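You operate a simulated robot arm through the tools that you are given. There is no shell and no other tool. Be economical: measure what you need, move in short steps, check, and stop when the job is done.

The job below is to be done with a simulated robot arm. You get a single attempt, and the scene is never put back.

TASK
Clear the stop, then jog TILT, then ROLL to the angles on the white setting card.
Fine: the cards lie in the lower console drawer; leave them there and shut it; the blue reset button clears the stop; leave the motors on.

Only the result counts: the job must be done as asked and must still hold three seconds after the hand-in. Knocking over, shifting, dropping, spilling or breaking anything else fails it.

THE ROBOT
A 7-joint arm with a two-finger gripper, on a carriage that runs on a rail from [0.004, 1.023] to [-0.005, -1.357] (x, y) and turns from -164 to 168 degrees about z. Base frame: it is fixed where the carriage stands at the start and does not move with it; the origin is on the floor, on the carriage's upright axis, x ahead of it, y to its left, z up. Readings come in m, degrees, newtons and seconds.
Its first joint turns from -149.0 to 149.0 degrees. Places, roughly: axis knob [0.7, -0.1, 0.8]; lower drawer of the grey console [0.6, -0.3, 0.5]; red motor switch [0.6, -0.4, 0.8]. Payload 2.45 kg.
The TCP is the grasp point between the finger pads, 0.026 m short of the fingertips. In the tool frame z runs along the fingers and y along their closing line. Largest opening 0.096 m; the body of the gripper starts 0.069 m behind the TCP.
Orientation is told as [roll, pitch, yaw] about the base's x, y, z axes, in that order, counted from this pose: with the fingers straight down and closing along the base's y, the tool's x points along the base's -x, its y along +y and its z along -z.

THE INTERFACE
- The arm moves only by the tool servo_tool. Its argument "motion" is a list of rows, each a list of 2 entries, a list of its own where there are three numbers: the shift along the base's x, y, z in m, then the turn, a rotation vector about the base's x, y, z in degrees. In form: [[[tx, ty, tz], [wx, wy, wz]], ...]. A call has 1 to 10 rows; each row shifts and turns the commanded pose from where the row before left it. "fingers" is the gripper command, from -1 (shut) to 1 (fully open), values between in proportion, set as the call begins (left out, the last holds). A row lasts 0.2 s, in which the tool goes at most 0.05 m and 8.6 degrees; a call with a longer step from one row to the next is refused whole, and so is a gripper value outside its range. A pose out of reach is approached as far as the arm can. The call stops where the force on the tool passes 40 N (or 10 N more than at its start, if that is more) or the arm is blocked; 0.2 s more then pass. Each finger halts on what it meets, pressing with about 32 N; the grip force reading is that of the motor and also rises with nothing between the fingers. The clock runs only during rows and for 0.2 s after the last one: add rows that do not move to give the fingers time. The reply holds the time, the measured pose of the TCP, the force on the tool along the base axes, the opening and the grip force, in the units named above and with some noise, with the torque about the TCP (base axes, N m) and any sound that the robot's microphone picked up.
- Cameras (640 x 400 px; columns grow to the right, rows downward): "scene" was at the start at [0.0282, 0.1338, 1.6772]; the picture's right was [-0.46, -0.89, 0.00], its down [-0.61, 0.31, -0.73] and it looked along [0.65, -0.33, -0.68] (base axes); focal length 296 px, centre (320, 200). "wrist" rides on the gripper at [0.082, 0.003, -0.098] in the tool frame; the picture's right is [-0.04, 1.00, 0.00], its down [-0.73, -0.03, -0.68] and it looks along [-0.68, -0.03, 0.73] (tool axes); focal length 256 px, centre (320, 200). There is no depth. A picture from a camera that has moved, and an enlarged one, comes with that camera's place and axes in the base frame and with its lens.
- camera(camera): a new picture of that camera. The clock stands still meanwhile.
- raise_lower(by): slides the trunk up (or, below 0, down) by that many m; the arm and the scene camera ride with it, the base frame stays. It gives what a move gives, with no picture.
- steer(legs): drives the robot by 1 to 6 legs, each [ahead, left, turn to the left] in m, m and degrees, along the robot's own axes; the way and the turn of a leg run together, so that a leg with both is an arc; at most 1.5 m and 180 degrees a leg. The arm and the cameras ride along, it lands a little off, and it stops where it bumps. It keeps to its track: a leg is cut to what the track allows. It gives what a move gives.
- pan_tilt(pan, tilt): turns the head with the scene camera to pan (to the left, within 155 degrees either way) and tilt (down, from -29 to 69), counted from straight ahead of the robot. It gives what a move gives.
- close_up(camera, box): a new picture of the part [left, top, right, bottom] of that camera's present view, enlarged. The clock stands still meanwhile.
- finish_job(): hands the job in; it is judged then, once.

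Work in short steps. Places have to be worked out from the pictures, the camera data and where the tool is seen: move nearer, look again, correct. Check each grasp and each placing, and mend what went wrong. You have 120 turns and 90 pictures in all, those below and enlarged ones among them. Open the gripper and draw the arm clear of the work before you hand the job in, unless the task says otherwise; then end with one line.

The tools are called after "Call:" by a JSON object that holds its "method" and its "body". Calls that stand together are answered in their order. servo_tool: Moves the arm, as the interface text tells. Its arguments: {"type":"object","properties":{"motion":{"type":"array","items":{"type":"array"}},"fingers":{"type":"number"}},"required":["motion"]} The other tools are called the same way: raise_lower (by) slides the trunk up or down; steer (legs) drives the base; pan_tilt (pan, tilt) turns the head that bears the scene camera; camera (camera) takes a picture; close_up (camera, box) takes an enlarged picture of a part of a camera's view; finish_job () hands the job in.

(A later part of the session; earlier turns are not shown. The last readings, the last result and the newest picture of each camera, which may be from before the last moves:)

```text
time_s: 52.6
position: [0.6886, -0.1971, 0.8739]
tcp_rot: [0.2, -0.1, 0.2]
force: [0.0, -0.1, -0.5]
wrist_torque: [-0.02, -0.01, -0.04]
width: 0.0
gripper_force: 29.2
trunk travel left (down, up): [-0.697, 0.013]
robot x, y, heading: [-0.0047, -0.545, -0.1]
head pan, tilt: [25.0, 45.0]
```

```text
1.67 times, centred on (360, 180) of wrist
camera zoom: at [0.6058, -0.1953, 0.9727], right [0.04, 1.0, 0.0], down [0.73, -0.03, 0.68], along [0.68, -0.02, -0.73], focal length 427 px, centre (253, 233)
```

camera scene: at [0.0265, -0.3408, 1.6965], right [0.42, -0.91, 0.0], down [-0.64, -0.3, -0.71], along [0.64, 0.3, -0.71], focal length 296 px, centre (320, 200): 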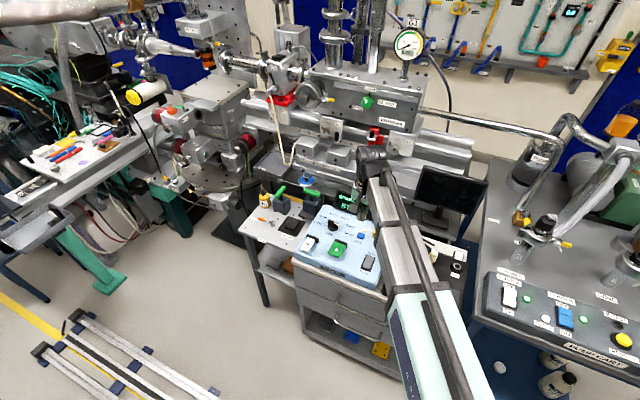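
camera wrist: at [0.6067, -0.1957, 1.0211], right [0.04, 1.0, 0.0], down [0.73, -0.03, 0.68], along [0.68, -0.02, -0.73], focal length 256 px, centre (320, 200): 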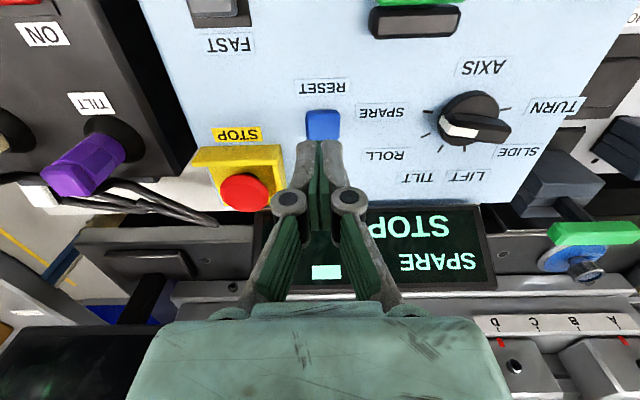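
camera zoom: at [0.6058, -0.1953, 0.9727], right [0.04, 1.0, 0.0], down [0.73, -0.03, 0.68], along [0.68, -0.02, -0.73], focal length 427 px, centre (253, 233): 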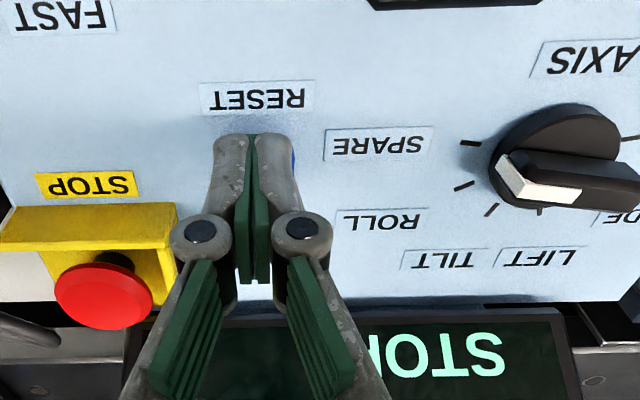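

Still no contact; continue down to press.

Call:
{"method": "servo_tool", "body": {"motion": [[[0, 0.002, -0.004], [0, 0, 0]], [[0, 0, -0.004], [0, 0, 0]], [[0, 0, -0.004], [0, 0, 0]], [[0, 0, -0.004], [0, 0, 0]], [[0, 0, -0.003], [0, 0, 0]]]}}

Call:
{"method": "close_up", "body": {"camera": "wrist", "box": [200, 60, 520, 300]}}

```text
time_s: 53.8
position: [0.6892, -0.1954, 0.8591]
tcp_rot: [0.3, -0.4, 0.2]
force: [5.3, 2.0, 38.0]
wrist_torque: [0.03, -0.31, -0.03]
width: 0.0062
gripper_force: 28.4
trunk travel left (down, up): [-0.697, 0.013]
robot x, y, heading: [0.0002, -0.5458, -0.2]
head pan, tilt: [25.0, 45.0]
heard: click
```

```text
1.67 times, centred on (360, 180) of wrist
camera zoom: at [0.6051, -0.1933, 0.9572], right [0.04, 1.0, 0.01], down [0.73, -0.03, 0.68], along [0.68, -0.02, -0.73], focal length 427 px, centre (253, 233)
```

zoom: 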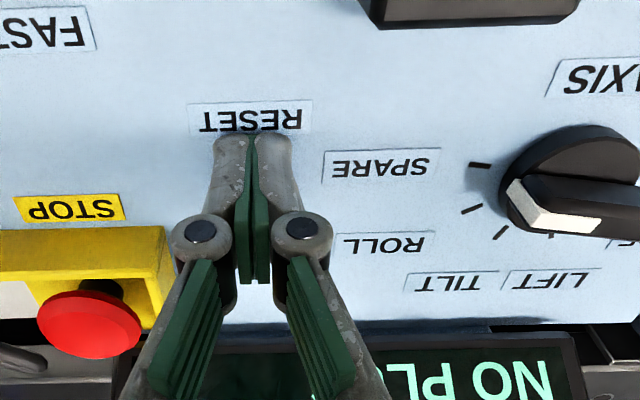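

A click, and the display changed from STOP to "NO PLUG" for SPARE: the stop is cleared. Lift off and move toward the knob, turning the tool -90° so the fingers close along x across the pointer bar.

Call:
{"method": "servo_tool", "body": {"motion": [[[0, 0, 0.03], [0, 0, 0]], [[0, 0, 0.04], [0, 0, 0]], [[0, 0.02, 0.03], [0, 0, -8]], [[0, 0.02, 0], [0, 0, -8]], [[0, 0.02, 0], [0, 0, -8]], [[0, 0.02, 0], [0, 0, -8]], [[0, 0.02, 0], [0, 0, -8]], [[0, 0.005, 0], [0, 0, -8]], [[0, 0, 0], [0, 0, -8]]]}}

Call:
{"method": "servo_tool", "body": {"motion": [[[0, 0, 0], [0, 0, -8]], [[0, 0, 0], [0, 0, -8]], [[0, 0, 0], [0, 0, -8]], [[0, 0, 0], [0, 0, -8]], [[0, 0, 0], [0, 0, -2.2]]], "fingers": 0}}

Call:
{"method": "camera", "body": {"camera": "wrist"}}

Call:
{"method": "close_up", "body": {"camera": "scene", "box": [290, 180, 400, 280]}}

```text
time_s: 55.8
position: [0.6885, -0.0907, 0.9545]
tcp_rot: [0.1, -0.1, -56.0]
force: [0.4, 0.4, 0.0]
wrist_torque: [-0.03, 0.0, 0.03]
width: 0.0
gripper_force: 28.4
trunk travel left (down, up): [-0.697, 0.013]
robot x, y, heading: [-0.0029, -0.5475, -0.5]
head pan, tilt: [25.0, 45.0]
```

```text
time_s: 57.0
position: [0.6887, -0.0903, 0.9538]
tcp_rot: [0.2, -0.1, -90.1]
force: [-0.5, -0.1, -0.6]
wrist_torque: [0.02, 0.03, 0.0]
width: 0.0482
gripper_force: 0.1
trunk travel left (down, up): [-0.697, 0.013]
robot x, y, heading: [-0.0042, -0.5443, 0.1]
head pan, tilt: [25.0, 45.0]
```

```text
54 pictures are left
camera wrist: at [0.6914, -0.0094, 1.0541], right [1.0, -0.04, 0.0], down [-0.03, -0.73, 0.68], along [-0.03, -0.68, -0.73], focal length 256 px, centre (320, 200)
```

wrist: 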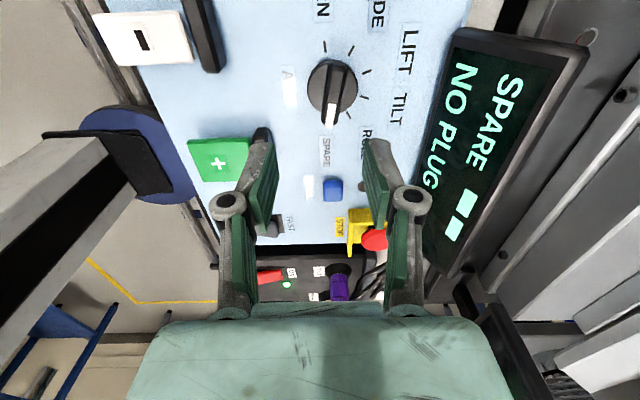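

```text
4.00 times, centred on (345, 230) of scene
camera zoom: at [0.0264, -0.3408, 1.6965], right [0.42, -0.91, 0.0], down [-0.64, -0.3, -0.71], along [0.64, 0.3, -0.71], focal length 1185 px, centre (220, 80)
```

zoom: 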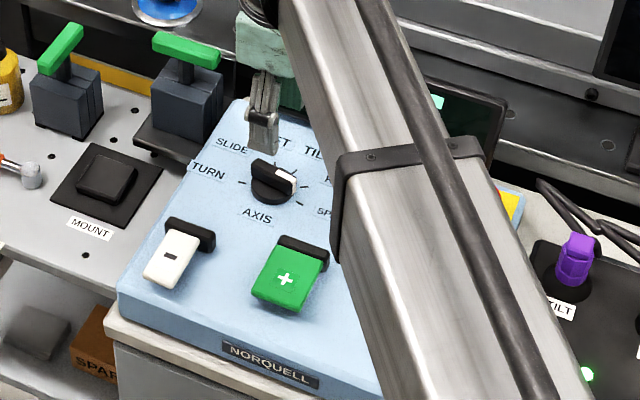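

The pointer bar points along -y at SPARE; knob centre about (0.695, -0.085). Align and descend partway, then look.

Call:
{"method": "servo_tool", "body": {"motion": [[[0.006, 0.005, -0.03], [0, 0, 0]], [[0, 0, -0.025], [0, 0, 0]]]}}

Call:
{"method": "camera", "body": {"camera": "wrist"}}

Call:
{"method": "close_up", "body": {"camera": "scene", "box": [310, 190, 390, 250]}}

```text
time_s: 57.6
position: [0.6959, -0.0851, 0.8985]
tcp_rot: [0.2, -0.1, -90.0]
force: [-1.4, 0.0, 0.0]
wrist_torque: [0.01, 0.02, 0.03]
width: 0.0481
gripper_force: 0.1
trunk travel left (down, up): [-0.697, 0.013]
robot x, y, heading: [-0.0021, -0.5486, -0.3]
head pan, tilt: [25.0, 45.0]
```

```text
52 pictures are left
camera wrist: at [0.6966, -0.0032, 0.9984], right [1.0, -0.04, 0.0], down [-0.03, -0.73, 0.68], along [-0.03, -0.68, -0.73], focal length 256 px, centre (320, 200)
```

wrist: 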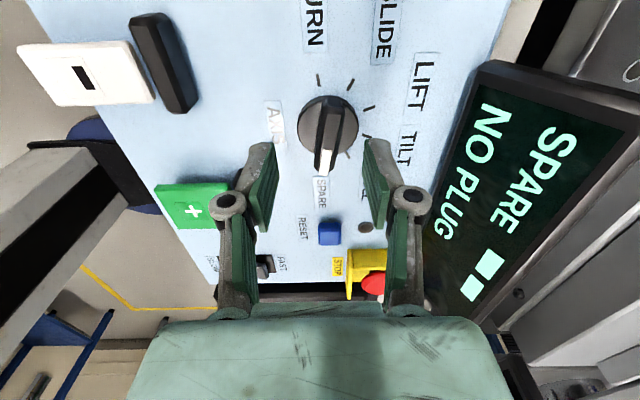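

```text
6.67 times, centred on (350, 220) of scene
camera zoom: at [0.0267, -0.3407, 1.6965], right [0.42, -0.91, 0.0], down [-0.64, -0.3, -0.71], along [0.64, 0.3, -0.71], focal length 1974 px, centre (120, 67)
```

zoom: 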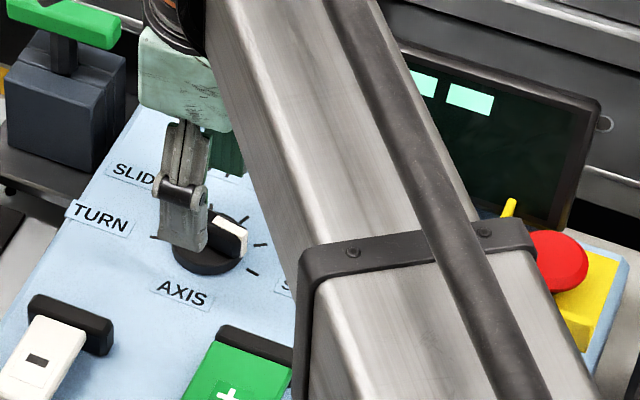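

Aligned within a few mm. Lower slowly until the tips are beside the pointer bar.

Call:
{"method": "servo_tool", "body": {"motion": [[[0.001, 0.002, -0.008], [0, 0, 0]], [[0, 0, -0.006], [0, 0, 0]], [[0, 0, -0.004], [0, 0, 0]], [[0, 0, -0.004], [0, 0, 0]]]}}

Call:
{"method": "close_up", "body": {"camera": "wrist", "box": [200, 60, 460, 260]}}

Call:
{"method": "close_up", "body": {"camera": "scene", "box": [310, 190, 370, 235]}}

```text
time_s: 58.6
position: [0.6952, -0.083, 0.8789]
tcp_rot: [0.2, -0.2, -90.0]
force: [0.7, 0.3, 0.0]
wrist_torque: [0.0, 0.01, -0.02]
width: 0.0479
gripper_force: 0.1
trunk travel left (down, up): [-0.697, 0.013]
robot x, y, heading: [-0.0039, -0.546, -0.1]
head pan, tilt: [25.0, 45.0]
```

```text
2.00 times, centred on (330, 160) of wrist
camera zoom: at [0.6978, -0.0015, 0.9775], right [1.0, -0.04, 0.0], down [-0.03, -0.73, 0.68], along [-0.03, -0.68, -0.73], focal length 512 px, centre (300, 280)
```

zoom: 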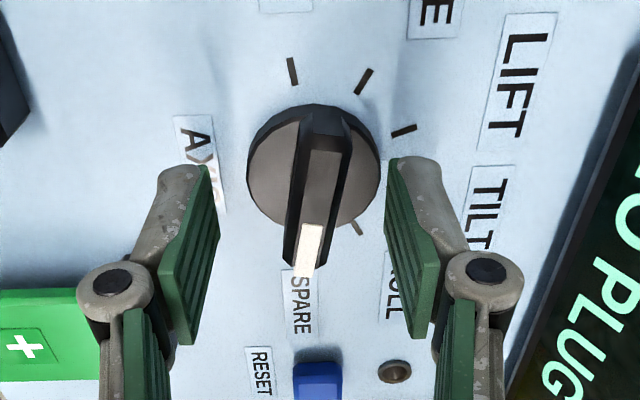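

```text
8.89 times, centred on (340, 212) of scene
camera zoom: at [0.0265, -0.3408, 1.6965], right [0.42, -0.91, 0.0], down [-0.64, -0.3, -0.71], along [0.64, 0.3, -0.71], focal length 2633 px, centre (142, 89)
```

zoom: 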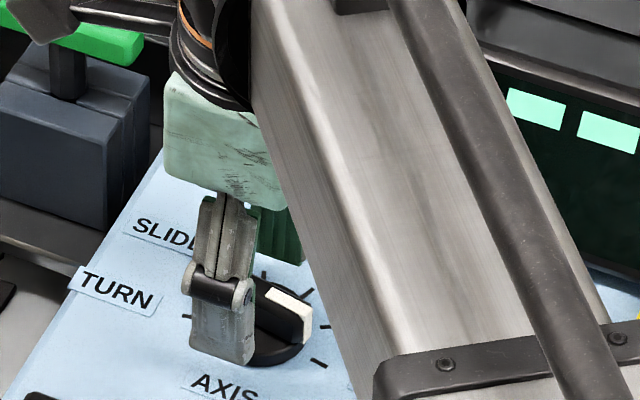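

Bar is between the fingers. Small centring shift, 4 mm lower, then close.

Call:
{"method": "servo_tool", "body": {"motion": [[[0.002, 0.004, -0.004], [0, 0, 0]], [[0, 0, 0], [0, 0, 0]]]}}

Call:
{"method": "servo_tool", "body": {"motion": [[[0, 0, 0], [0, 0, 0]], [[0, 0, 0], [0, 0, 0]], [[0, 0, 0], [0, 0, 0]]], "fingers": -1}}

Call:
{"method": "close_up", "body": {"camera": "wrist", "box": [200, 60, 460, 260]}}

```text
time_s: 59.2
position: [0.6969, -0.0784, 0.8736]
tcp_rot: [0.2, -0.2, -90.1]
force: [-0.8, 0.1, 0.3]
wrist_torque: [-0.04, -0.05, -0.03]
width: 0.0481
gripper_force: 0.1
trunk travel left (down, up): [-0.697, 0.013]
robot x, y, heading: [-0.0021, -0.544, -0.3]
head pan, tilt: [25.0, 45.0]
```

```text
time_s: 60.0
position: [0.6992, -0.0792, 0.8743]
tcp_rot: [0.3, 0.0, -90.0]
force: [17.4, 5.6, 10.7]
wrist_torque: [0.12, -0.47, 0.1]
width: 0.0136
gripper_force: 39.4
trunk travel left (down, up): [-0.697, 0.013]
robot x, y, heading: [-0.0005, -0.5506, -0.4]
head pan, tilt: [25.0, 45.0]
```

```text
2.00 times, centred on (330, 160) of wrist
camera zoom: at [0.7014, 0.002, 0.9738], right [1.0, -0.04, 0.01], down [-0.03, -0.73, 0.68], along [-0.02, -0.68, -0.73], focal length 512 px, centre (300, 280)
```

zoom: 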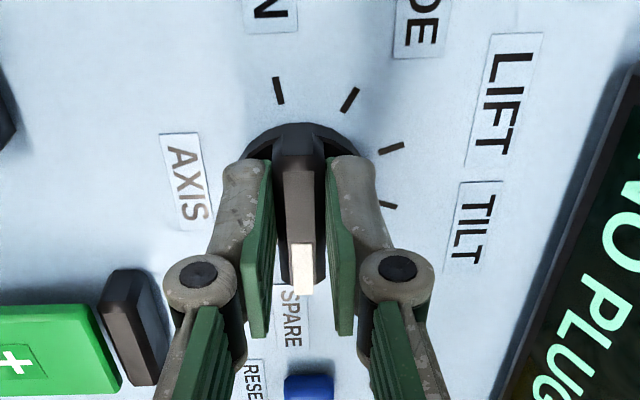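

Firm grip on the bar. Turn +36° about z toward ROLL/TILT and check the display.

Call:
{"method": "servo_tool", "body": {"motion": [[[0.001, 0.001, 0], [0, 0, 7]], [[0.001, 0, 0], [0, 0, 7]], [[0, 0, 0], [0, 0, 7]], [[0, 0, 0], [0, 0, 7]], [[0, 0, 0], [0, 0, 8]]]}}

Call:
{"method": "camera", "body": {"camera": "wrist"}}

```text
time_s: 61.2
position: [0.6961, -0.0789, 0.8748]
tcp_rot: [0.0, -0.1, -53.8]
force: [-15.3, -8.5, 6.7]
wrist_torque: [-0.55, 0.17, -0.14]
width: 0.0138
gripper_force: 40.3
trunk travel left (down, up): [-0.697, 0.013]
robot x, y, heading: [0.0004, -0.5442, -0.1]
head pan, tilt: [25.0, 45.0]
```

```text
47 pictures are left
camera wrist: at [0.6495, -0.0128, 0.9736], right [0.83, 0.56, 0.0], down [0.41, -0.61, 0.68], along [0.38, -0.56, -0.73], focal length 256 px, centre (320, 200)
```

wrist: 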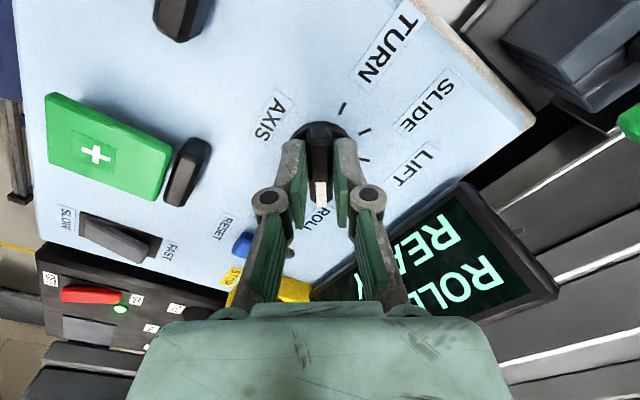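

Display: ROLL READY after 36°. Another 36° to TILT.

Call:
{"method": "servo_tool", "body": {"motion": [[[-0.001, 0, 0], [0, 0, 7]], [[-0.001, -0.001, 0], [0, 0, 7]], [[0, 0, 0], [0, 0, 7]], [[0, 0, 0], [0, 0, 7]], [[0, 0, 0], [0, 0, 8]]]}}

Call:
{"method": "camera", "body": {"camera": "wrist"}}

```text
time_s: 62.4
position: [0.6931, -0.0839, 0.874]
tcp_rot: [-0.5, 0.3, -18.6]
force: [-4.4, -1.4, 4.5]
wrist_torque: [-0.37, -0.28, -0.02]
width: 0.0136
gripper_force: 40.1
trunk travel left (down, up): [-0.697, 0.013]
robot x, y, heading: [-0.0008, -0.5448, -0.1]
head pan, tilt: [25.0, 45.0]
stopped in row 5: the force on the tool passed its limit at 41 N (the readings are from after the stop); the commanded pose is now the measured one
```

```text
46 pictures are left
camera wrist: at [0.6175, -0.054, 0.9742], right [0.36, 0.93, -0.01], down [0.69, -0.26, 0.68], along [0.63, -0.25, -0.74], focal length 256 px, centre (320, 200)
```

wrist: 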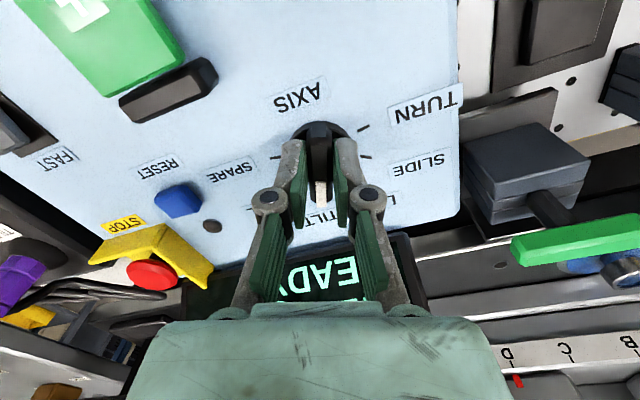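

Pointer is on TILT, it seems. Release, lift, and read the display.

Call:
{"method": "servo_tool", "body": {"motion": [[[0, 0, 0], [0, 0, 0]], [[0, 0, 0], [0, 0, 0]], [[0, 0, 0.03], [0, 0, 0]], [[0, 0, 0.04], [0, 0, 0]], [[-0.03, 0, 0.03], [0, 0, 6]], [[-0.03, 0, 0], [0, 0, 6]], [[-0.03, 0, 0], [0, 0, 6.5]]], "fingers": 0}}

Call:
{"method": "camera", "body": {"camera": "wrist"}}

Call:
{"method": "close_up", "body": {"camera": "scene", "box": [290, 180, 400, 280]}}

```text
time_s: 64.0
position: [0.607, -0.0814, 0.9734]
tcp_rot: [-0.6, 0.3, -0.2]
force: [0.7, 0.8, 0.4]
wrist_torque: [0.0, 0.03, 0.01]
width: 0.0479
gripper_force: 0.0
trunk travel left (down, up): [-0.697, 0.013]
robot x, y, heading: [-0.0014, -0.5442, -0.3]
head pan, tilt: [25.0, 45.0]
```

```text
45 pictures are left
camera wrist: at [0.524, -0.0782, 1.0732], right [0.04, 1.0, -0.01], down [0.74, -0.03, 0.68], along [0.67, -0.03, -0.74], focal length 256 px, centre (320, 200)
```

wrist: 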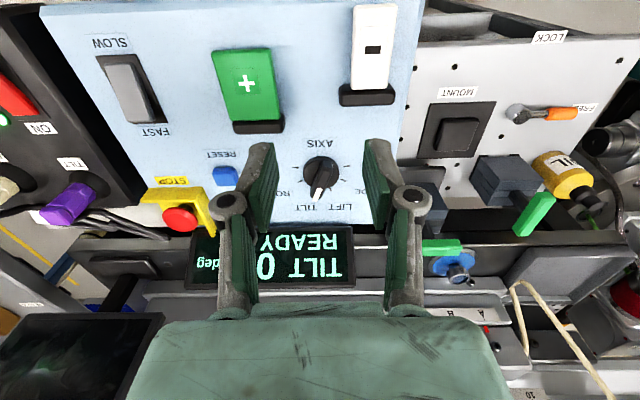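

```text
4.00 times, centred on (345, 230) of scene
camera zoom: at [0.0265, -0.341, 1.6965], right [0.42, -0.91, 0.0], down [-0.64, -0.3, -0.71], along [0.64, 0.3, -0.71], focal length 1185 px, centre (220, 80)
```

zoom: 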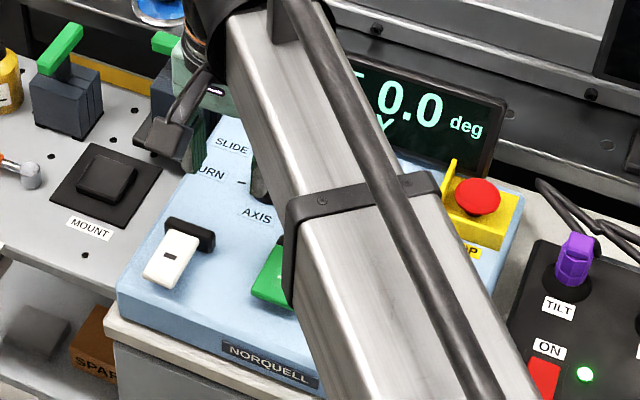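

Display: TILT 0.0 deg, READY. Minus paddle triangulates to (0.572, -0.042, 0.847). Close the fingers and hover over it.

Call:
{"method": "servo_tool", "body": {"motion": [[[-0.02, 0.02, 0], [0.6, -0.3, 0]], [[-0.015, 0.02, -0.02], [0, 0, 0]], [[0, 0, -0.03], [0, 0, 0]], [[0, 0, -0.02], [0, 0, 0]]], "fingers": -1}}

Call:
{"method": "camera", "body": {"camera": "wrist"}}

Call:
{"method": "close_up", "body": {"camera": "scene", "box": [290, 180, 400, 280]}}

```text
time_s: 65.0
position: [0.5699, -0.0416, 0.9026]
tcp_rot: [0.2, -0.1, -0.3]
force: [0.3, 0.0, 0.9]
wrist_torque: [-0.01, 0.02, 0.03]
width: 0.0
gripper_force: 29.3
trunk travel left (down, up): [-0.697, 0.013]
robot x, y, heading: [-0.0011, -0.5451, -0.1]
head pan, tilt: [25.0, 45.0]
```

```text
43 pictures are left
camera wrist: at [0.4881, -0.039, 1.0012], right [0.04, 1.0, 0.0], down [0.73, -0.03, 0.68], along [0.68, -0.03, -0.73], focal length 256 px, centre (320, 200)
```

wrist: 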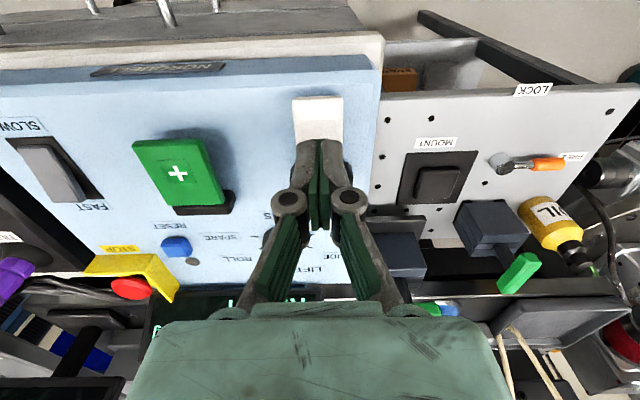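

```text
4.00 times, centred on (345, 230) of scene
camera zoom: at [0.0266, -0.341, 1.6965], right [0.42, -0.91, 0.0], down [-0.64, -0.3, -0.71], along [0.64, 0.3, -0.71], focal length 1185 px, centre (220, 80)
```

zoom: 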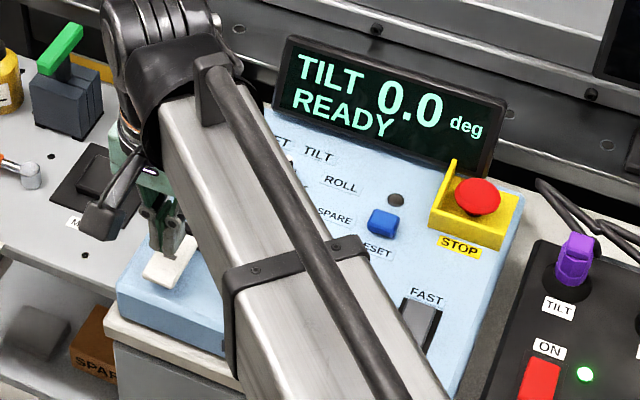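

The scene camera sees the display well with the arm here. Descend to near contact on the paddle's near half.

Call:
{"method": "servo_tool", "body": {"motion": [[[-0.005, 0, -0.01], [0, 0, 0]], [[0, 0, -0.008], [0, 0, 0]], [[0, 0, -0.004], [0, 0, 0]], [[0, 0, -0.003], [0, 0, 0]]]}}

Call:
{"method": "close_up", "body": {"camera": "scene", "box": [290, 180, 400, 280]}}

```text
time_s: 66.0
position: [0.5657, -0.0424, 0.8792]
tcp_rot: [0.0, 0.0, -0.2]
force: [-1.1, -0.8, 2.3]
wrist_torque: [-0.01, 0.02, 0.02]
width: 0.0058
gripper_force: 28.4
trunk travel left (down, up): [-0.697, 0.013]
robot x, y, heading: [-0.0033, -0.548, 0.1]
head pan, tilt: [25.0, 45.0]
```

```text
4.00 times, centred on (345, 230) of scene
camera zoom: at [0.0262, -0.3411, 1.6965], right [0.42, -0.91, 0.0], down [-0.64, -0.3, -0.71], along [0.64, 0.3, -0.71], focal length 1185 px, centre (220, 80)
```

zoom: 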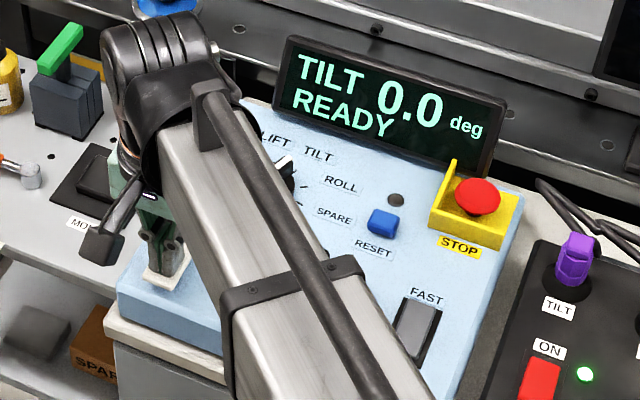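

Contact just begins. Press a further 3 mm, then release in the same call, to see the effect of a short press.

Call:
{"method": "servo_tool", "body": {"motion": [[[0, 0, -0.003], [0, 0, 0]], [[0, 0, 0.004], [0, 0, 0]]]}}

Call:
{"method": "close_up", "body": {"camera": "scene", "box": [290, 180, 400, 280]}}

```text
time_s: 66.6
position: [0.5654, -0.0422, 0.8789]
tcp_rot: [0.1, 0.1, -0.2]
force: [1.0, -1.1, 1.3]
wrist_torque: [-0.03, -0.03, -0.01]
width: 0.0062
gripper_force: 28.5
trunk travel left (down, up): [-0.697, 0.013]
robot x, y, heading: [-0.0021, -0.5486, 0.1]
head pan, tilt: [25.0, 45.0]
```

```text
4.00 times, centred on (345, 230) of scene
camera zoom: at [0.0264, -0.3411, 1.6965], right [0.42, -0.91, 0.0], down [-0.64, -0.3, -0.71], along [0.64, 0.3, -0.71], focal length 1185 px, centre (220, 80)
```

zoom: 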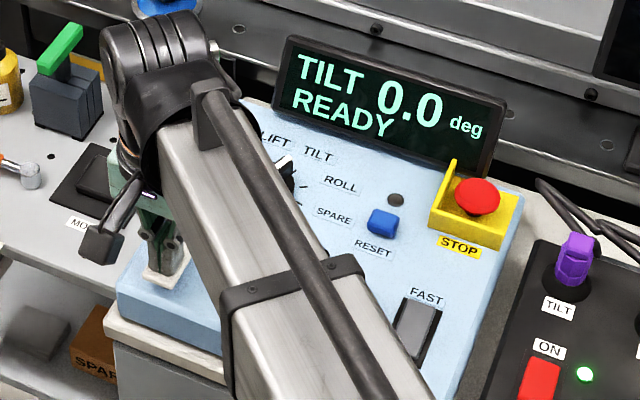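

No effect yet. Press deeper in 3 mm steps, watching sound and display.

Call:
{"method": "servo_tool", "body": {"motion": [[[0, 0, -0.004], [0, 0, 0]], [[0, 0, -0.003], [0, 0, 0]], [[0, 0, -0.002], [0, 0, 0]]]}}

Call:
{"method": "close_up", "body": {"camera": "scene", "box": [290, 180, 400, 280]}}

```text
time_s: 67.4
position: [0.5643, -0.0421, 0.8727]
tcp_rot: [0.4, -0.3, -0.2]
force: [6.3, 4.1, 25.8]
wrist_torque: [0.08, -0.46, 0.03]
width: 0.006
gripper_force: 28.9
trunk travel left (down, up): [-0.697, 0.013]
robot x, y, heading: [-0.0016, -0.5502, -0.3]
head pan, tilt: [25.0, 45.0]
```

```text
4.00 times, centred on (345, 230) of scene
camera zoom: at [0.025, -0.3423, 1.6971], right [0.42, -0.91, 0.0], down [-0.64, -0.3, -0.71], along [0.64, 0.3, -0.71], focal length 1185 px, centre (220, 80)
```

zoom: 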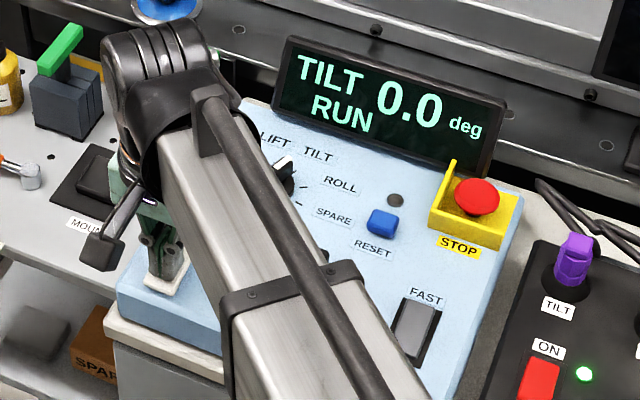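

RUN: it jogs while held. Hold for 0.6 s and check the rate.

Call:
{"method": "servo_tool", "body": {"motion": [[[0, 0, 0], [0, 0, 0]], [[0, 0, 0], [0, 0, 0]]]}}

Call:
{"method": "close_up", "body": {"camera": "scene", "box": [290, 180, 400, 280]}}

```text
time_s: 68.0
position: [0.5629, -0.0423, 0.873]
tcp_rot: [0.3, -0.2, -0.2]
force: [9.0, 7.6, 35.5]
wrist_torque: [0.15, -0.63, 0.08]
width: 0.006
gripper_force: 28.5
trunk travel left (down, up): [-0.697, 0.013]
robot x, y, heading: [-0.0036, -0.5503, 0.0]
head pan, tilt: [25.0, 45.0]
```

```text
4.00 times, centred on (345, 230) of scene
camera zoom: at [0.0245, -0.3427, 1.6969], right [0.42, -0.91, 0.0], down [-0.64, -0.3, -0.71], along [0.64, 0.3, -0.71], focal length 1185 px, centre (220, 80)
```

zoom: 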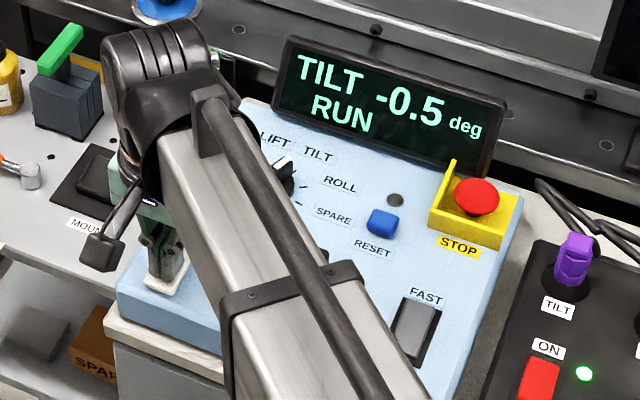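

-0.5° after 0.6 s, so roughly 0.8–1 °/s. Hold one more row (0.4 s) and check.

Call:
{"method": "servo_tool", "body": {"motion": [[[0, 0, 0], [0, 0, 0]]]}}

Call:
{"method": "close_up", "body": {"camera": "scene", "box": [290, 180, 400, 280]}}

```text
time_s: 68.4
position: [0.5654, -0.0417, 0.8712]
tcp_rot: [0.3, -0.1, -0.2]
force: [8.2, 9.6, 36.6]
wrist_torque: [0.22, -0.68, 0.09]
width: 0.006
gripper_force: 28.6
trunk travel left (down, up): [-0.697, 0.013]
robot x, y, heading: [-0.0026, -0.5429, -0.0]
head pan, tilt: [25.0, 45.0]
```

```text
4.00 times, centred on (345, 230) of scene
camera zoom: at [0.0243, -0.3427, 1.6969], right [0.42, -0.91, 0.0], down [-0.64, -0.3, -0.71], along [0.64, 0.3, -0.71], focal length 1185 px, centre (220, 80)
```

zoom: 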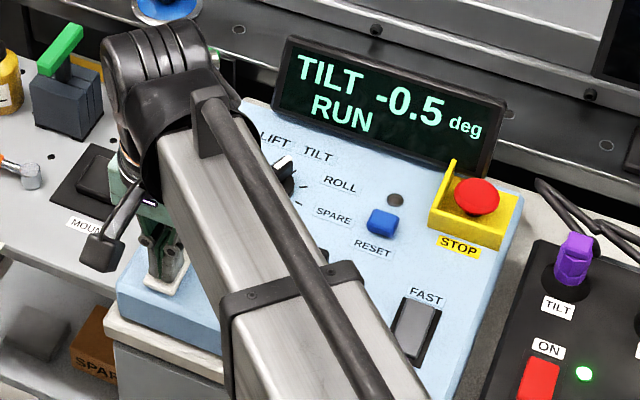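

Jog comes in 0.5° steps. Hold another row and check.

Call:
{"method": "servo_tool", "body": {"motion": [[[0, 0, 0], [0, 0, 0]]]}}

Call:
{"method": "close_up", "body": {"camera": "scene", "box": [290, 180, 400, 280]}}

```text
time_s: 68.8
position: [0.5641, -0.0428, 0.872]
tcp_rot: [0.2, 0.0, -0.3]
force: [7.4, 8.7, 39.3]
wrist_torque: [0.22, -0.63, 0.09]
width: 0.0062
gripper_force: 28.4
trunk travel left (down, up): [-0.697, 0.013]
robot x, y, heading: [-0.0026, -0.545, -0.0]
head pan, tilt: [25.0, 45.0]
```

```text
4.00 times, centred on (345, 230) of scene
camera zoom: at [0.0241, -0.3428, 1.6969], right [0.42, -0.91, 0.0], down [-0.64, -0.3, -0.71], along [0.64, 0.3, -0.71], focal length 1185 px, centre (220, 80)
```

zoom: 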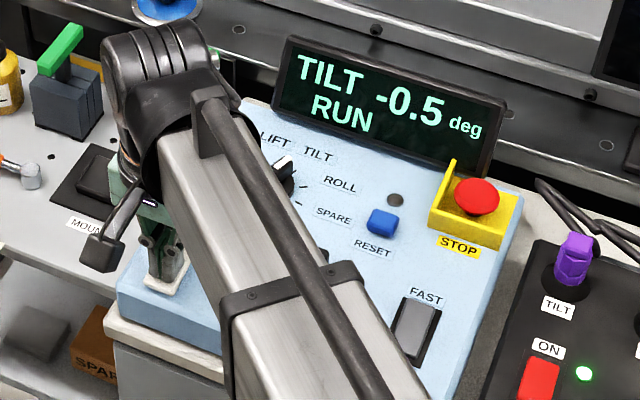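

Still -0.5. Hold one more row, to distinguish continuous motion from one step per press.

Call:
{"method": "servo_tool", "body": {"motion": [[[0, 0, 0], [0, 0, 0]]]}}

Call:
{"method": "close_up", "body": {"camera": "scene", "box": [290, 180, 400, 280]}}

```text
time_s: 69.2
position: [0.5633, -0.0425, 0.8726]
tcp_rot: [0.1, -0.1, -0.3]
force: [6.3, 10.5, 40.1]
wrist_torque: [0.2, -0.61, 0.05]
width: 0.0059
gripper_force: 28.7
trunk travel left (down, up): [-0.697, 0.013]
robot x, y, heading: [-0.0021, -0.5456, -0.2]
head pan, tilt: [25.0, 45.0]
```

```text
4.00 times, centred on (345, 230) of scene
camera zoom: at [0.0239, -0.3428, 1.6968], right [0.42, -0.91, 0.0], down [-0.64, -0.3, -0.71], along [0.64, 0.3, -0.71], focal length 1185 px, centre (220, 80)
```

zoom: 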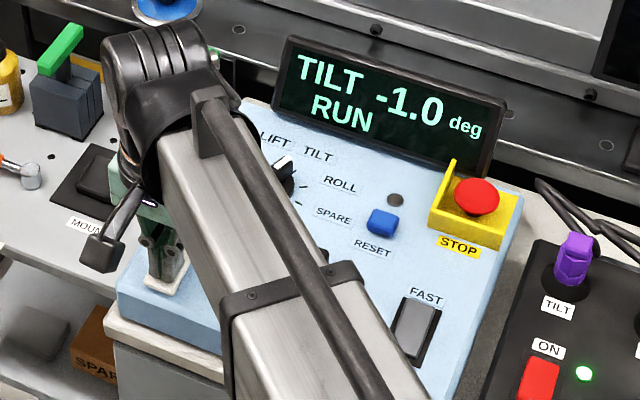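

Now -1.0. Release immediately.

Call:
{"method": "servo_tool", "body": {"motion": [[[0, 0, 0.03], [0, 0, 0]], [[0, 0, 0.03], [0, 0, 0]]]}}

Call:
{"method": "camera", "body": {"camera": "scene"}}

Call:
{"method": "close_up", "body": {"camera": "scene", "box": [290, 180, 400, 280]}}

```text
time_s: 69.8
position: [0.5653, -0.0447, 0.9293]
tcp_rot: [0.1, 0.1, -0.2]
force: [0.2, -0.9, -0.1]
wrist_torque: [-0.01, 0.01, -0.04]
width: 0.0001
gripper_force: 28.5
trunk travel left (down, up): [-0.697, 0.013]
robot x, y, heading: [-0.0032, -0.5495, -0.2]
head pan, tilt: [25.0, 45.0]
```

```text
34 pictures are left
camera scene: at [0.0265, -0.3411, 1.6962], right [0.42, -0.91, 0.0], down [-0.64, -0.3, -0.71], along [0.64, 0.3, -0.71], focal length 296 px, centre (320, 200)
```

scene: 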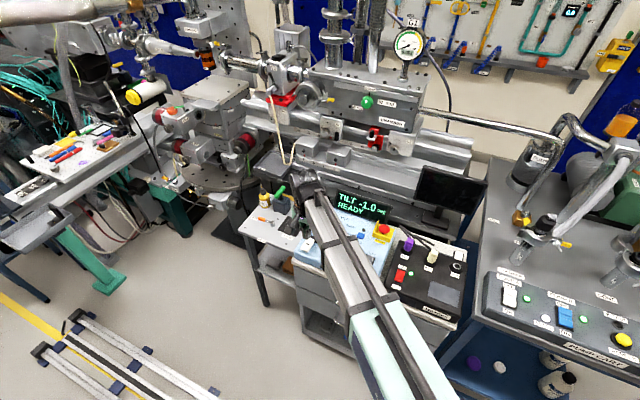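

```text
4.00 times, centred on (345, 230) of scene
camera zoom: at [0.0265, -0.3411, 1.6962], right [0.42, -0.91, 0.0], down [-0.64, -0.3, -0.71], along [0.64, 0.3, -0.71], focal length 1185 px, centre (220, 80)
```

zoom: 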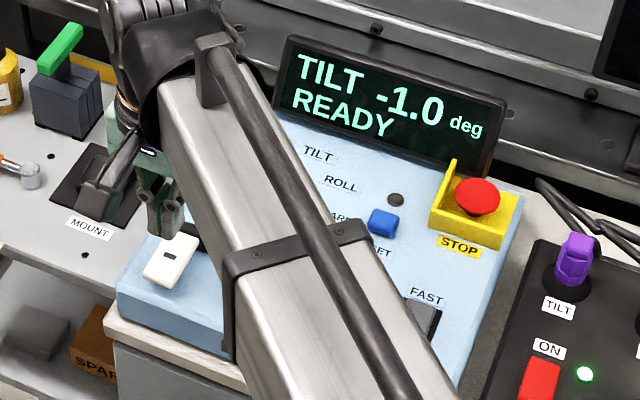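

TILT -1.0 READY. Back to the knob with the tool at yaw -18° (matching the bar at TILT), fingers half-open.

Call:
{"method": "servo_tool", "body": {"motion": [[[0.03, -0.01, 0.02], [0, 0, -6]], [[0.035, -0.01, 0.01], [0, 0, -6]], [[0.035, -0.01, 0], [0, 0, -6]], [[0.03, -0.0065, -0.02], [0, 0, 0]], [[0, 0, -0.02], [0, 0, 0]]], "fingers": 0}}

Call:
{"method": "camera", "body": {"camera": "wrist"}}

```text
time_s: 71.0
position: [0.6938, -0.0783, 0.9219]
tcp_rot: [0.0, -0.1, -18.2]
force: [-0.1, 0.3, -0.2]
wrist_torque: [-0.01, 0.01, 0.0]
width: 0.0481
gripper_force: 0.1
trunk travel left (down, up): [-0.697, 0.013]
robot x, y, heading: [-0.0015, -0.5426, -0.3]
head pan, tilt: [25.0, 45.0]
```

```text
32 pictures are left
camera wrist: at [0.617, -0.0517, 1.0207], right [0.35, 0.94, 0.0], down [0.69, -0.26, 0.68], along [0.64, -0.24, -0.73], focal length 256 px, centre (320, 200)
```

wrist: 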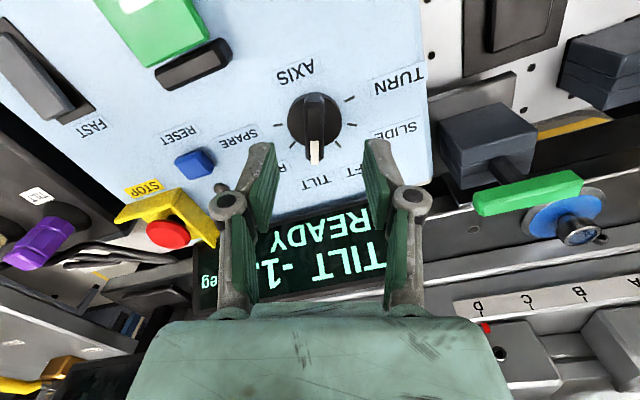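

The bar is aligned with the gripper and centred. Descend to the earlier grip height and close.

Call:
{"method": "servo_tool", "body": {"motion": [[[0.001, -0.002, -0.02], [0, 0, 0]], [[0, 0, -0.015], [0, 0, 0]], [[0, 0, -0.008], [0, 0, 0]], [[0, 0, -0.005], [0, 0, 0]]]}}

Call:
{"method": "servo_tool", "body": {"motion": [[[0, 0, 0], [0, 0, 0]], [[0, 0, 0], [0, 0, 0]], [[0, 0, 0], [0, 0, 0]]], "fingers": -1}}

Call:
{"method": "servo_tool", "body": {"motion": [[[0, 0, 0], [0, 0, -7]], [[0, 0, 0], [0, 0, -7]], [[0, 0, 0], [0, 0, -7]], [[0, 0, 0], [0, 0, -7]], [[0, 0, 0], [0, 0, -8]]]}}

Call:
{"method": "camera", "body": {"camera": "wrist"}}

```text
time_s: 72.0
position: [0.6958, -0.0797, 0.8725]
tcp_rot: [0.1, 0.0, -18.2]
force: [-0.5, 0.8, 0.2]
wrist_torque: [0.04, 0.01, -0.02]
width: 0.048
gripper_force: 0.1
trunk travel left (down, up): [-0.697, 0.013]
robot x, y, heading: [-0.0008, -0.5451, -0.1]
head pan, tilt: [25.0, 45.0]
```

```text
time_s: 72.8
position: [0.6949, -0.0845, 0.8716]
tcp_rot: [0.0, 0.1, -18.4]
force: [-8.0, -18.5, -2.6]
wrist_torque: [-0.6, -0.21, -0.12]
width: 0.0139
gripper_force: 40.7
trunk travel left (down, up): [-0.697, 0.013]
robot x, y, heading: [0.0007, -0.545, -0.1]
head pan, tilt: [25.0, 45.0]
```

```text
time_s: 74.0
position: [0.6968, -0.081, 0.872]
tcp_rot: [0.2, 0.1, -54.4]
force: [-2.0, -14.9, 3.6]
wrist_torque: [-0.42, 0.01, -0.06]
width: 0.0141
gripper_force: 40.4
trunk travel left (down, up): [-0.697, 0.013]
robot x, y, heading: [-0.0022, -0.5475, -0.1]
head pan, tilt: [25.0, 45.0]
```

```text
31 pictures are left
camera wrist: at [0.6507, -0.0143, 0.9722], right [0.84, 0.55, 0.0], down [0.4, -0.62, 0.68], along [0.38, -0.56, -0.73], focal length 256 px, centre (320, 200)
```

wrist: 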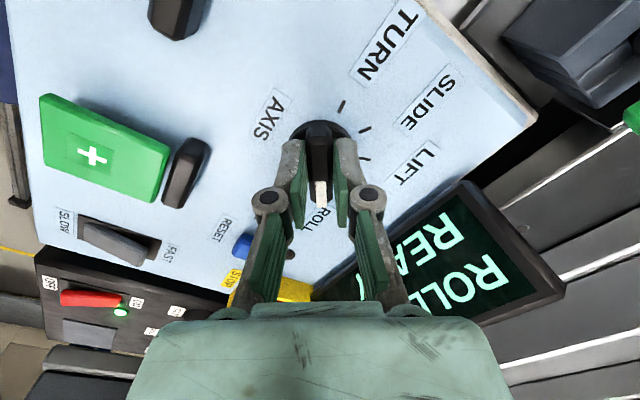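

ROLL READY. Release, lift, and move to the plus paddle at about (0.58, -0.139, 0.86) with the fingers closed.

Call:
{"method": "servo_tool", "body": {"motion": [[[0, 0, 0], [0, 0, 0]], [[0, 0, 0], [0, 0, 0]], [[0, 0, 0.03], [0, 0, 0]], [[0, 0, 0.04], [0, 0, 0]], [[-0.02, -0.01, 0.01], [0, 0, 8]], [[-0.02, -0.01, 0], [0, 0, 8]], [[-0.02, -0.01, 0], [0, 0, 8]], [[-0.02, -0.01, 0], [0, 0, 8]], [[-0.02, -0.01, 0], [0, 0, 8]], [[-0.017, -0.008, 0], [0, 0, 8]]], "fingers": 0}}

Call:
{"method": "servo_tool", "body": {"motion": [[[0, 0, 0], [0, 0, 6]], [[0, 0, -0.02], [0, 0, 0]], [[0, 0, -0.02], [0, 0, 0]]], "fingers": -1}}

Call:
{"method": "camera", "body": {"camera": "wrist"}}

Call:
{"method": "close_up", "body": {"camera": "scene", "box": [290, 180, 400, 280]}}

```text
time_s: 76.2
position: [0.5777, -0.1384, 0.9515]
tcp_rot: [0.0, 0.0, -6.1]
force: [-0.8, -0.4, 0.2]
wrist_torque: [-0.01, 0.0, 0.01]
width: 0.0481
gripper_force: 0.0
trunk travel left (down, up): [-0.697, 0.013]
robot x, y, heading: [-0.0023, -0.5503, -0.2]
head pan, tilt: [25.0, 45.0]
```

```text
time_s: 77.0
position: [0.5793, -0.1383, 0.912]
tcp_rot: [0.1, 0.0, -0.2]
force: [-1.0, 0.5, 0.4]
wrist_torque: [-0.02, -0.01, 0.01]
width: 0.0
gripper_force: 28.5
trunk travel left (down, up): [-0.697, 0.013]
robot x, y, heading: [-0.002, -0.5433, -0.3]
head pan, tilt: [25.0, 45.0]
```

```text
30 pictures are left
camera wrist: at [0.4966, -0.136, 1.0114], right [0.04, 1.0, 0.0], down [0.73, -0.03, 0.68], along [0.68, -0.03, -0.73], focal length 256 px, centre (320, 200)
```

wrist: 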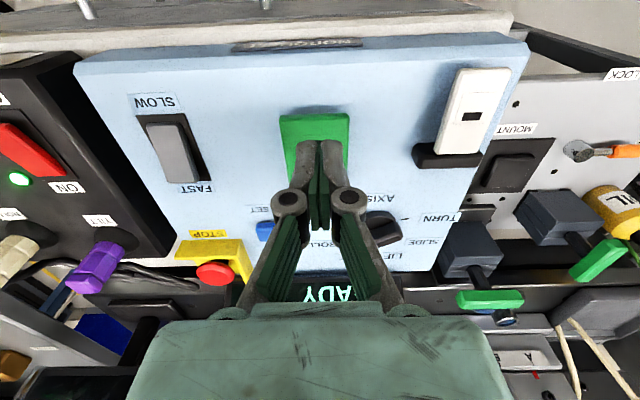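

```text
4.00 times, centred on (345, 230) of scene
camera zoom: at [0.0266, -0.3409, 1.6965], right [0.42, -0.91, 0.0], down [-0.64, -0.3, -0.71], along [0.64, 0.3, -0.71], focal length 1185 px, centre (220, 80)
```

zoom: 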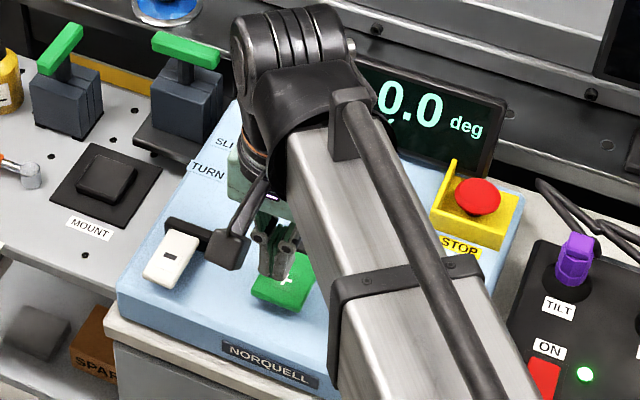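

Positioned over the plus paddle, digits remain visible. Descend to near contact (tip ≈0.855).

Call:
{"method": "servo_tool", "body": {"motion": [[[-0.006, 0, -0.012], [0, 0, 0]], [[0, 0, -0.01], [0, 0, 0]], [[0, 0, -0.005], [0, 0, 0]], [[0, 0, -0.003], [0, 0, 0]]]}}

```text
time_s: 78.0
position: [0.573, -0.1375, 0.8817]
tcp_rot: [0.1, 0.0, -0.2]
force: [0.2, -0.2, 0.1]
wrist_torque: [-0.03, 0.0, 0.02]
width: 0.0
gripper_force: 28.9
trunk travel left (down, up): [-0.697, 0.013]
robot x, y, heading: [-0.0001, -0.5478, -0.1]
head pan, tilt: [25.0, 45.0]
```

No contact yet; press on (the minus paddle worked at TCP z ≈0.872).

Call:
{"method": "servo_tool", "body": {"motion": [[[0, 0, -0.004], [0, 0, 0]], [[0, 0, -0.003], [0, 0, 0]], [[0, 0, -0.003], [0, 0, 0]], [[0, 0, -0.002], [0, 0, 0]]]}}

Call:
{"method": "close_up", "body": {"camera": "scene", "box": [290, 180, 400, 280]}}

```text
time_s: 79.0
position: [0.5726, -0.1383, 0.8692]
tcp_rot: [0.1, 0.0, -0.2]
force: [-1.7, -0.4, 4.3]
wrist_torque: [0.0, -0.04, -0.02]
width: 0.0059
gripper_force: 28.5
trunk travel left (down, up): [-0.697, 0.013]
robot x, y, heading: [-0.0012, -0.548, -0.1]
head pan, tilt: [25.0, 45.0]
```

```text
4.00 times, centred on (345, 230) of scene
camera zoom: at [0.0259, -0.3413, 1.6966], right [0.42, -0.91, 0.0], down [-0.64, -0.3, -0.71], along [0.64, 0.3, -0.71], focal length 1185 px, centre (220, 80)
```

zoom: 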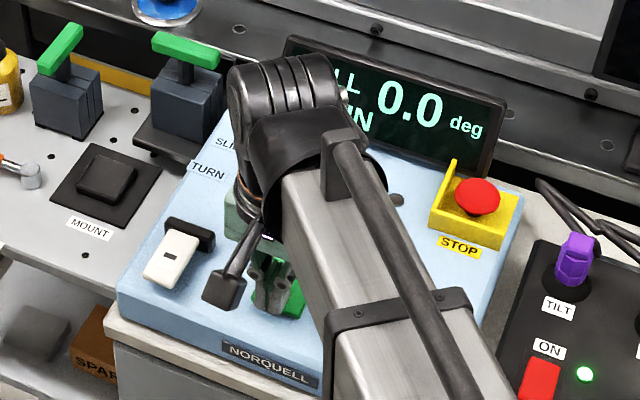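

RUN is showing. Press 1.5 mm firmer and hold ~1 s.

Call:
{"method": "servo_tool", "body": {"motion": [[[0, 0, -0.0015], [0, 0, 0]], [[0, 0, 0], [0, 0, 0]], [[0, 0, 0], [0, 0, 0]], [[0, 0, 0], [0, 0, 0]]]}}

Call:
{"method": "close_up", "body": {"camera": "scene", "box": [290, 180, 400, 280]}}

```text
time_s: 80.0
position: [0.5735, -0.1384, 0.8699]
tcp_rot: [0.3, -0.1, -0.2]
force: [1.1, 1.9, 22.3]
wrist_torque: [0.06, -0.3, 0.03]
width: 0.006
gripper_force: 28.6
trunk travel left (down, up): [-0.697, 0.013]
robot x, y, heading: [-0.0034, -0.546, -0.1]
head pan, tilt: [25.0, 45.0]
```

```text
4.00 times, centred on (345, 230) of scene
camera zoom: at [0.0247, -0.3421, 1.6968], right [0.42, -0.91, 0.0], down [-0.64, -0.3, -0.71], along [0.64, 0.3, -0.71], focal length 1185 px, centre (220, 80)
```

zoom: 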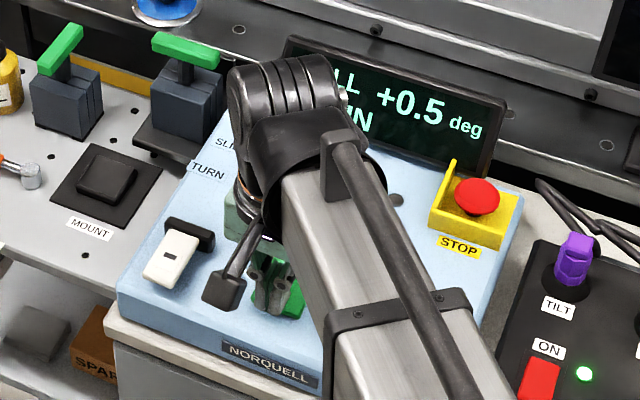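

+0.5. Hold another 0.8 s.

Call:
{"method": "servo_tool", "body": {"motion": [[[0, 0, 0], [0, 0, 0]], [[0, 0, 0], [0, 0, 0]], [[0, 0, 0], [0, 0, 0]]]}}

Call:
{"method": "close_up", "body": {"camera": "scene", "box": [290, 180, 400, 280]}}

```text
time_s: 80.8
position: [0.5737, -0.1382, 0.8694]
tcp_rot: [0.2, -0.2, -0.2]
force: [3.5, 2.8, 26.7]
wrist_torque: [0.05, -0.37, 0.0]
width: 0.0059
gripper_force: 28.0
trunk travel left (down, up): [-0.697, 0.013]
robot x, y, heading: [-0.0035, -0.5456, -0.1]
head pan, tilt: [25.0, 45.0]
```

```text
4.00 times, centred on (345, 230) of scene
camera zoom: at [0.0246, -0.3421, 1.6967], right [0.42, -0.91, 0.0], down [-0.64, -0.3, -0.71], along [0.64, 0.3, -0.71], focal length 1185 px, centre (220, 80)
```

zoom: 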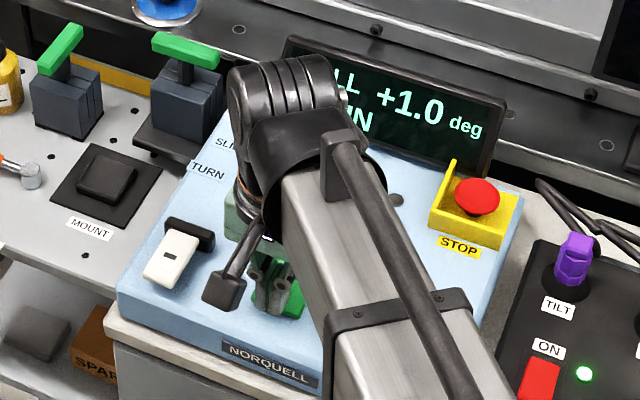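

+1.0. Hold another 0.8 s.

Call:
{"method": "servo_tool", "body": {"motion": [[[0, 0, 0], [0, 0, 0]], [[0, 0, 0], [0, 0, 0]], [[0, 0, 0], [0, 0, 0]]]}}

Call:
{"method": "close_up", "body": {"camera": "scene", "box": [290, 180, 400, 280]}}

```text
time_s: 81.6
position: [0.5727, -0.1385, 0.8679]
tcp_rot: [0.3, -0.1, -0.2]
force: [3.8, 4.0, 26.4]
wrist_torque: [0.11, -0.39, 0.01]
width: 0.0059
gripper_force: 28.4
trunk travel left (down, up): [-0.697, 0.013]
robot x, y, heading: [-0.0006, -0.546, -0.1]
head pan, tilt: [25.0, 45.0]
```

```text
4.00 times, centred on (345, 230) of scene
camera zoom: at [0.0246, -0.3421, 1.6967], right [0.42, -0.91, 0.0], down [-0.64, -0.3, -0.71], along [0.64, 0.3, -0.71], focal length 1185 px, centre (220, 80)
```

zoom: 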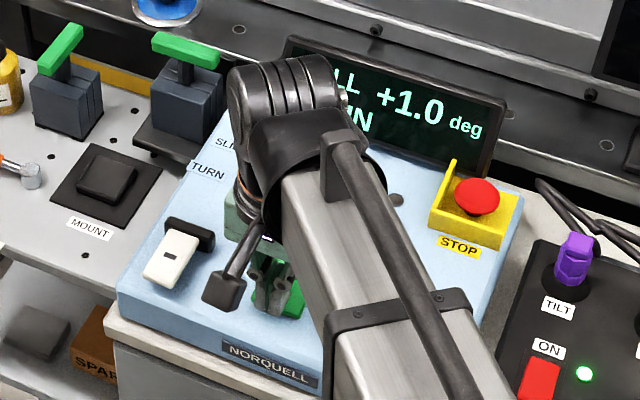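

Still +1.0 (step interval ~1.2 s). Hold 0.6 s.

Call:
{"method": "servo_tool", "body": {"motion": [[[0, 0, 0], [0, 0, 0]], [[0, 0, 0], [0, 0, 0]]]}}

Call:
{"method": "close_up", "body": {"camera": "scene", "box": [290, 180, 400, 280]}}

```text
time_s: 82.2
position: [0.573, -0.1385, 0.8699]
tcp_rot: [0.2, 0.0, -0.2]
force: [3.3, 3.0, 25.7]
wrist_torque: [0.11, -0.37, 0.04]
width: 0.0058
gripper_force: 28.0
trunk travel left (down, up): [-0.697, 0.013]
robot x, y, heading: [-0.0067, -0.5466, 0.2]
head pan, tilt: [25.0, 45.0]
```

```text
4.00 times, centred on (345, 230) of scene
camera zoom: at [0.0245, -0.3421, 1.6967], right [0.42, -0.91, 0.0], down [-0.64, -0.3, -0.71], along [0.64, 0.3, -0.71], focal length 1185 px, centre (220, 80)
```

zoom: 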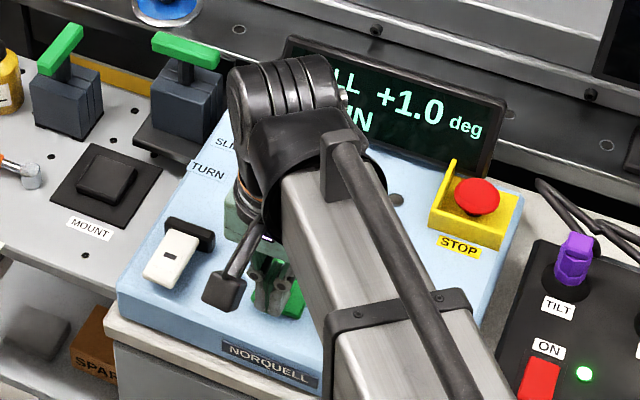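

Still +1.0. Hold 0.4 s more.

Call:
{"method": "servo_tool", "body": {"motion": [[[0, 0, 0], [0, 0, 0]]]}}

Call:
{"method": "close_up", "body": {"camera": "scene", "box": [290, 180, 400, 280]}}

```text
time_s: 82.6
position: [0.5713, -0.1398, 0.8686]
tcp_rot: [0.3, 0.0, -0.3]
force: [2.6, 3.3, 26.2]
wrist_torque: [0.1, -0.36, 0.0]
width: 0.006
gripper_force: 28.2
trunk travel left (down, up): [-0.697, 0.013]
robot x, y, heading: [-0.0003, -0.5474, 0.1]
head pan, tilt: [25.0, 45.0]
```

```text
4.00 times, centred on (345, 230) of scene
camera zoom: at [0.0245, -0.3421, 1.6967], right [0.42, -0.91, 0.0], down [-0.64, -0.3, -0.71], along [0.64, 0.3, -0.71], focal length 1185 px, centre (220, 80)
```

zoom: 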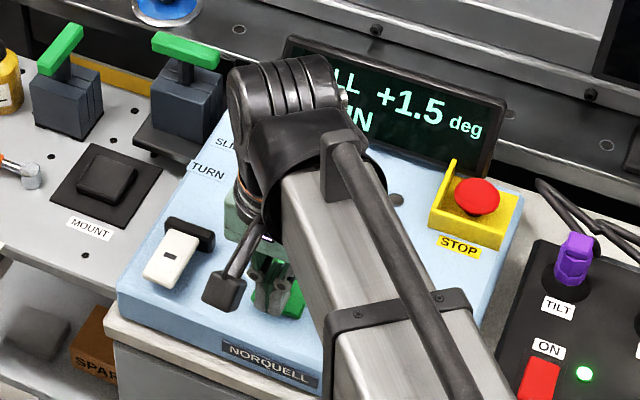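

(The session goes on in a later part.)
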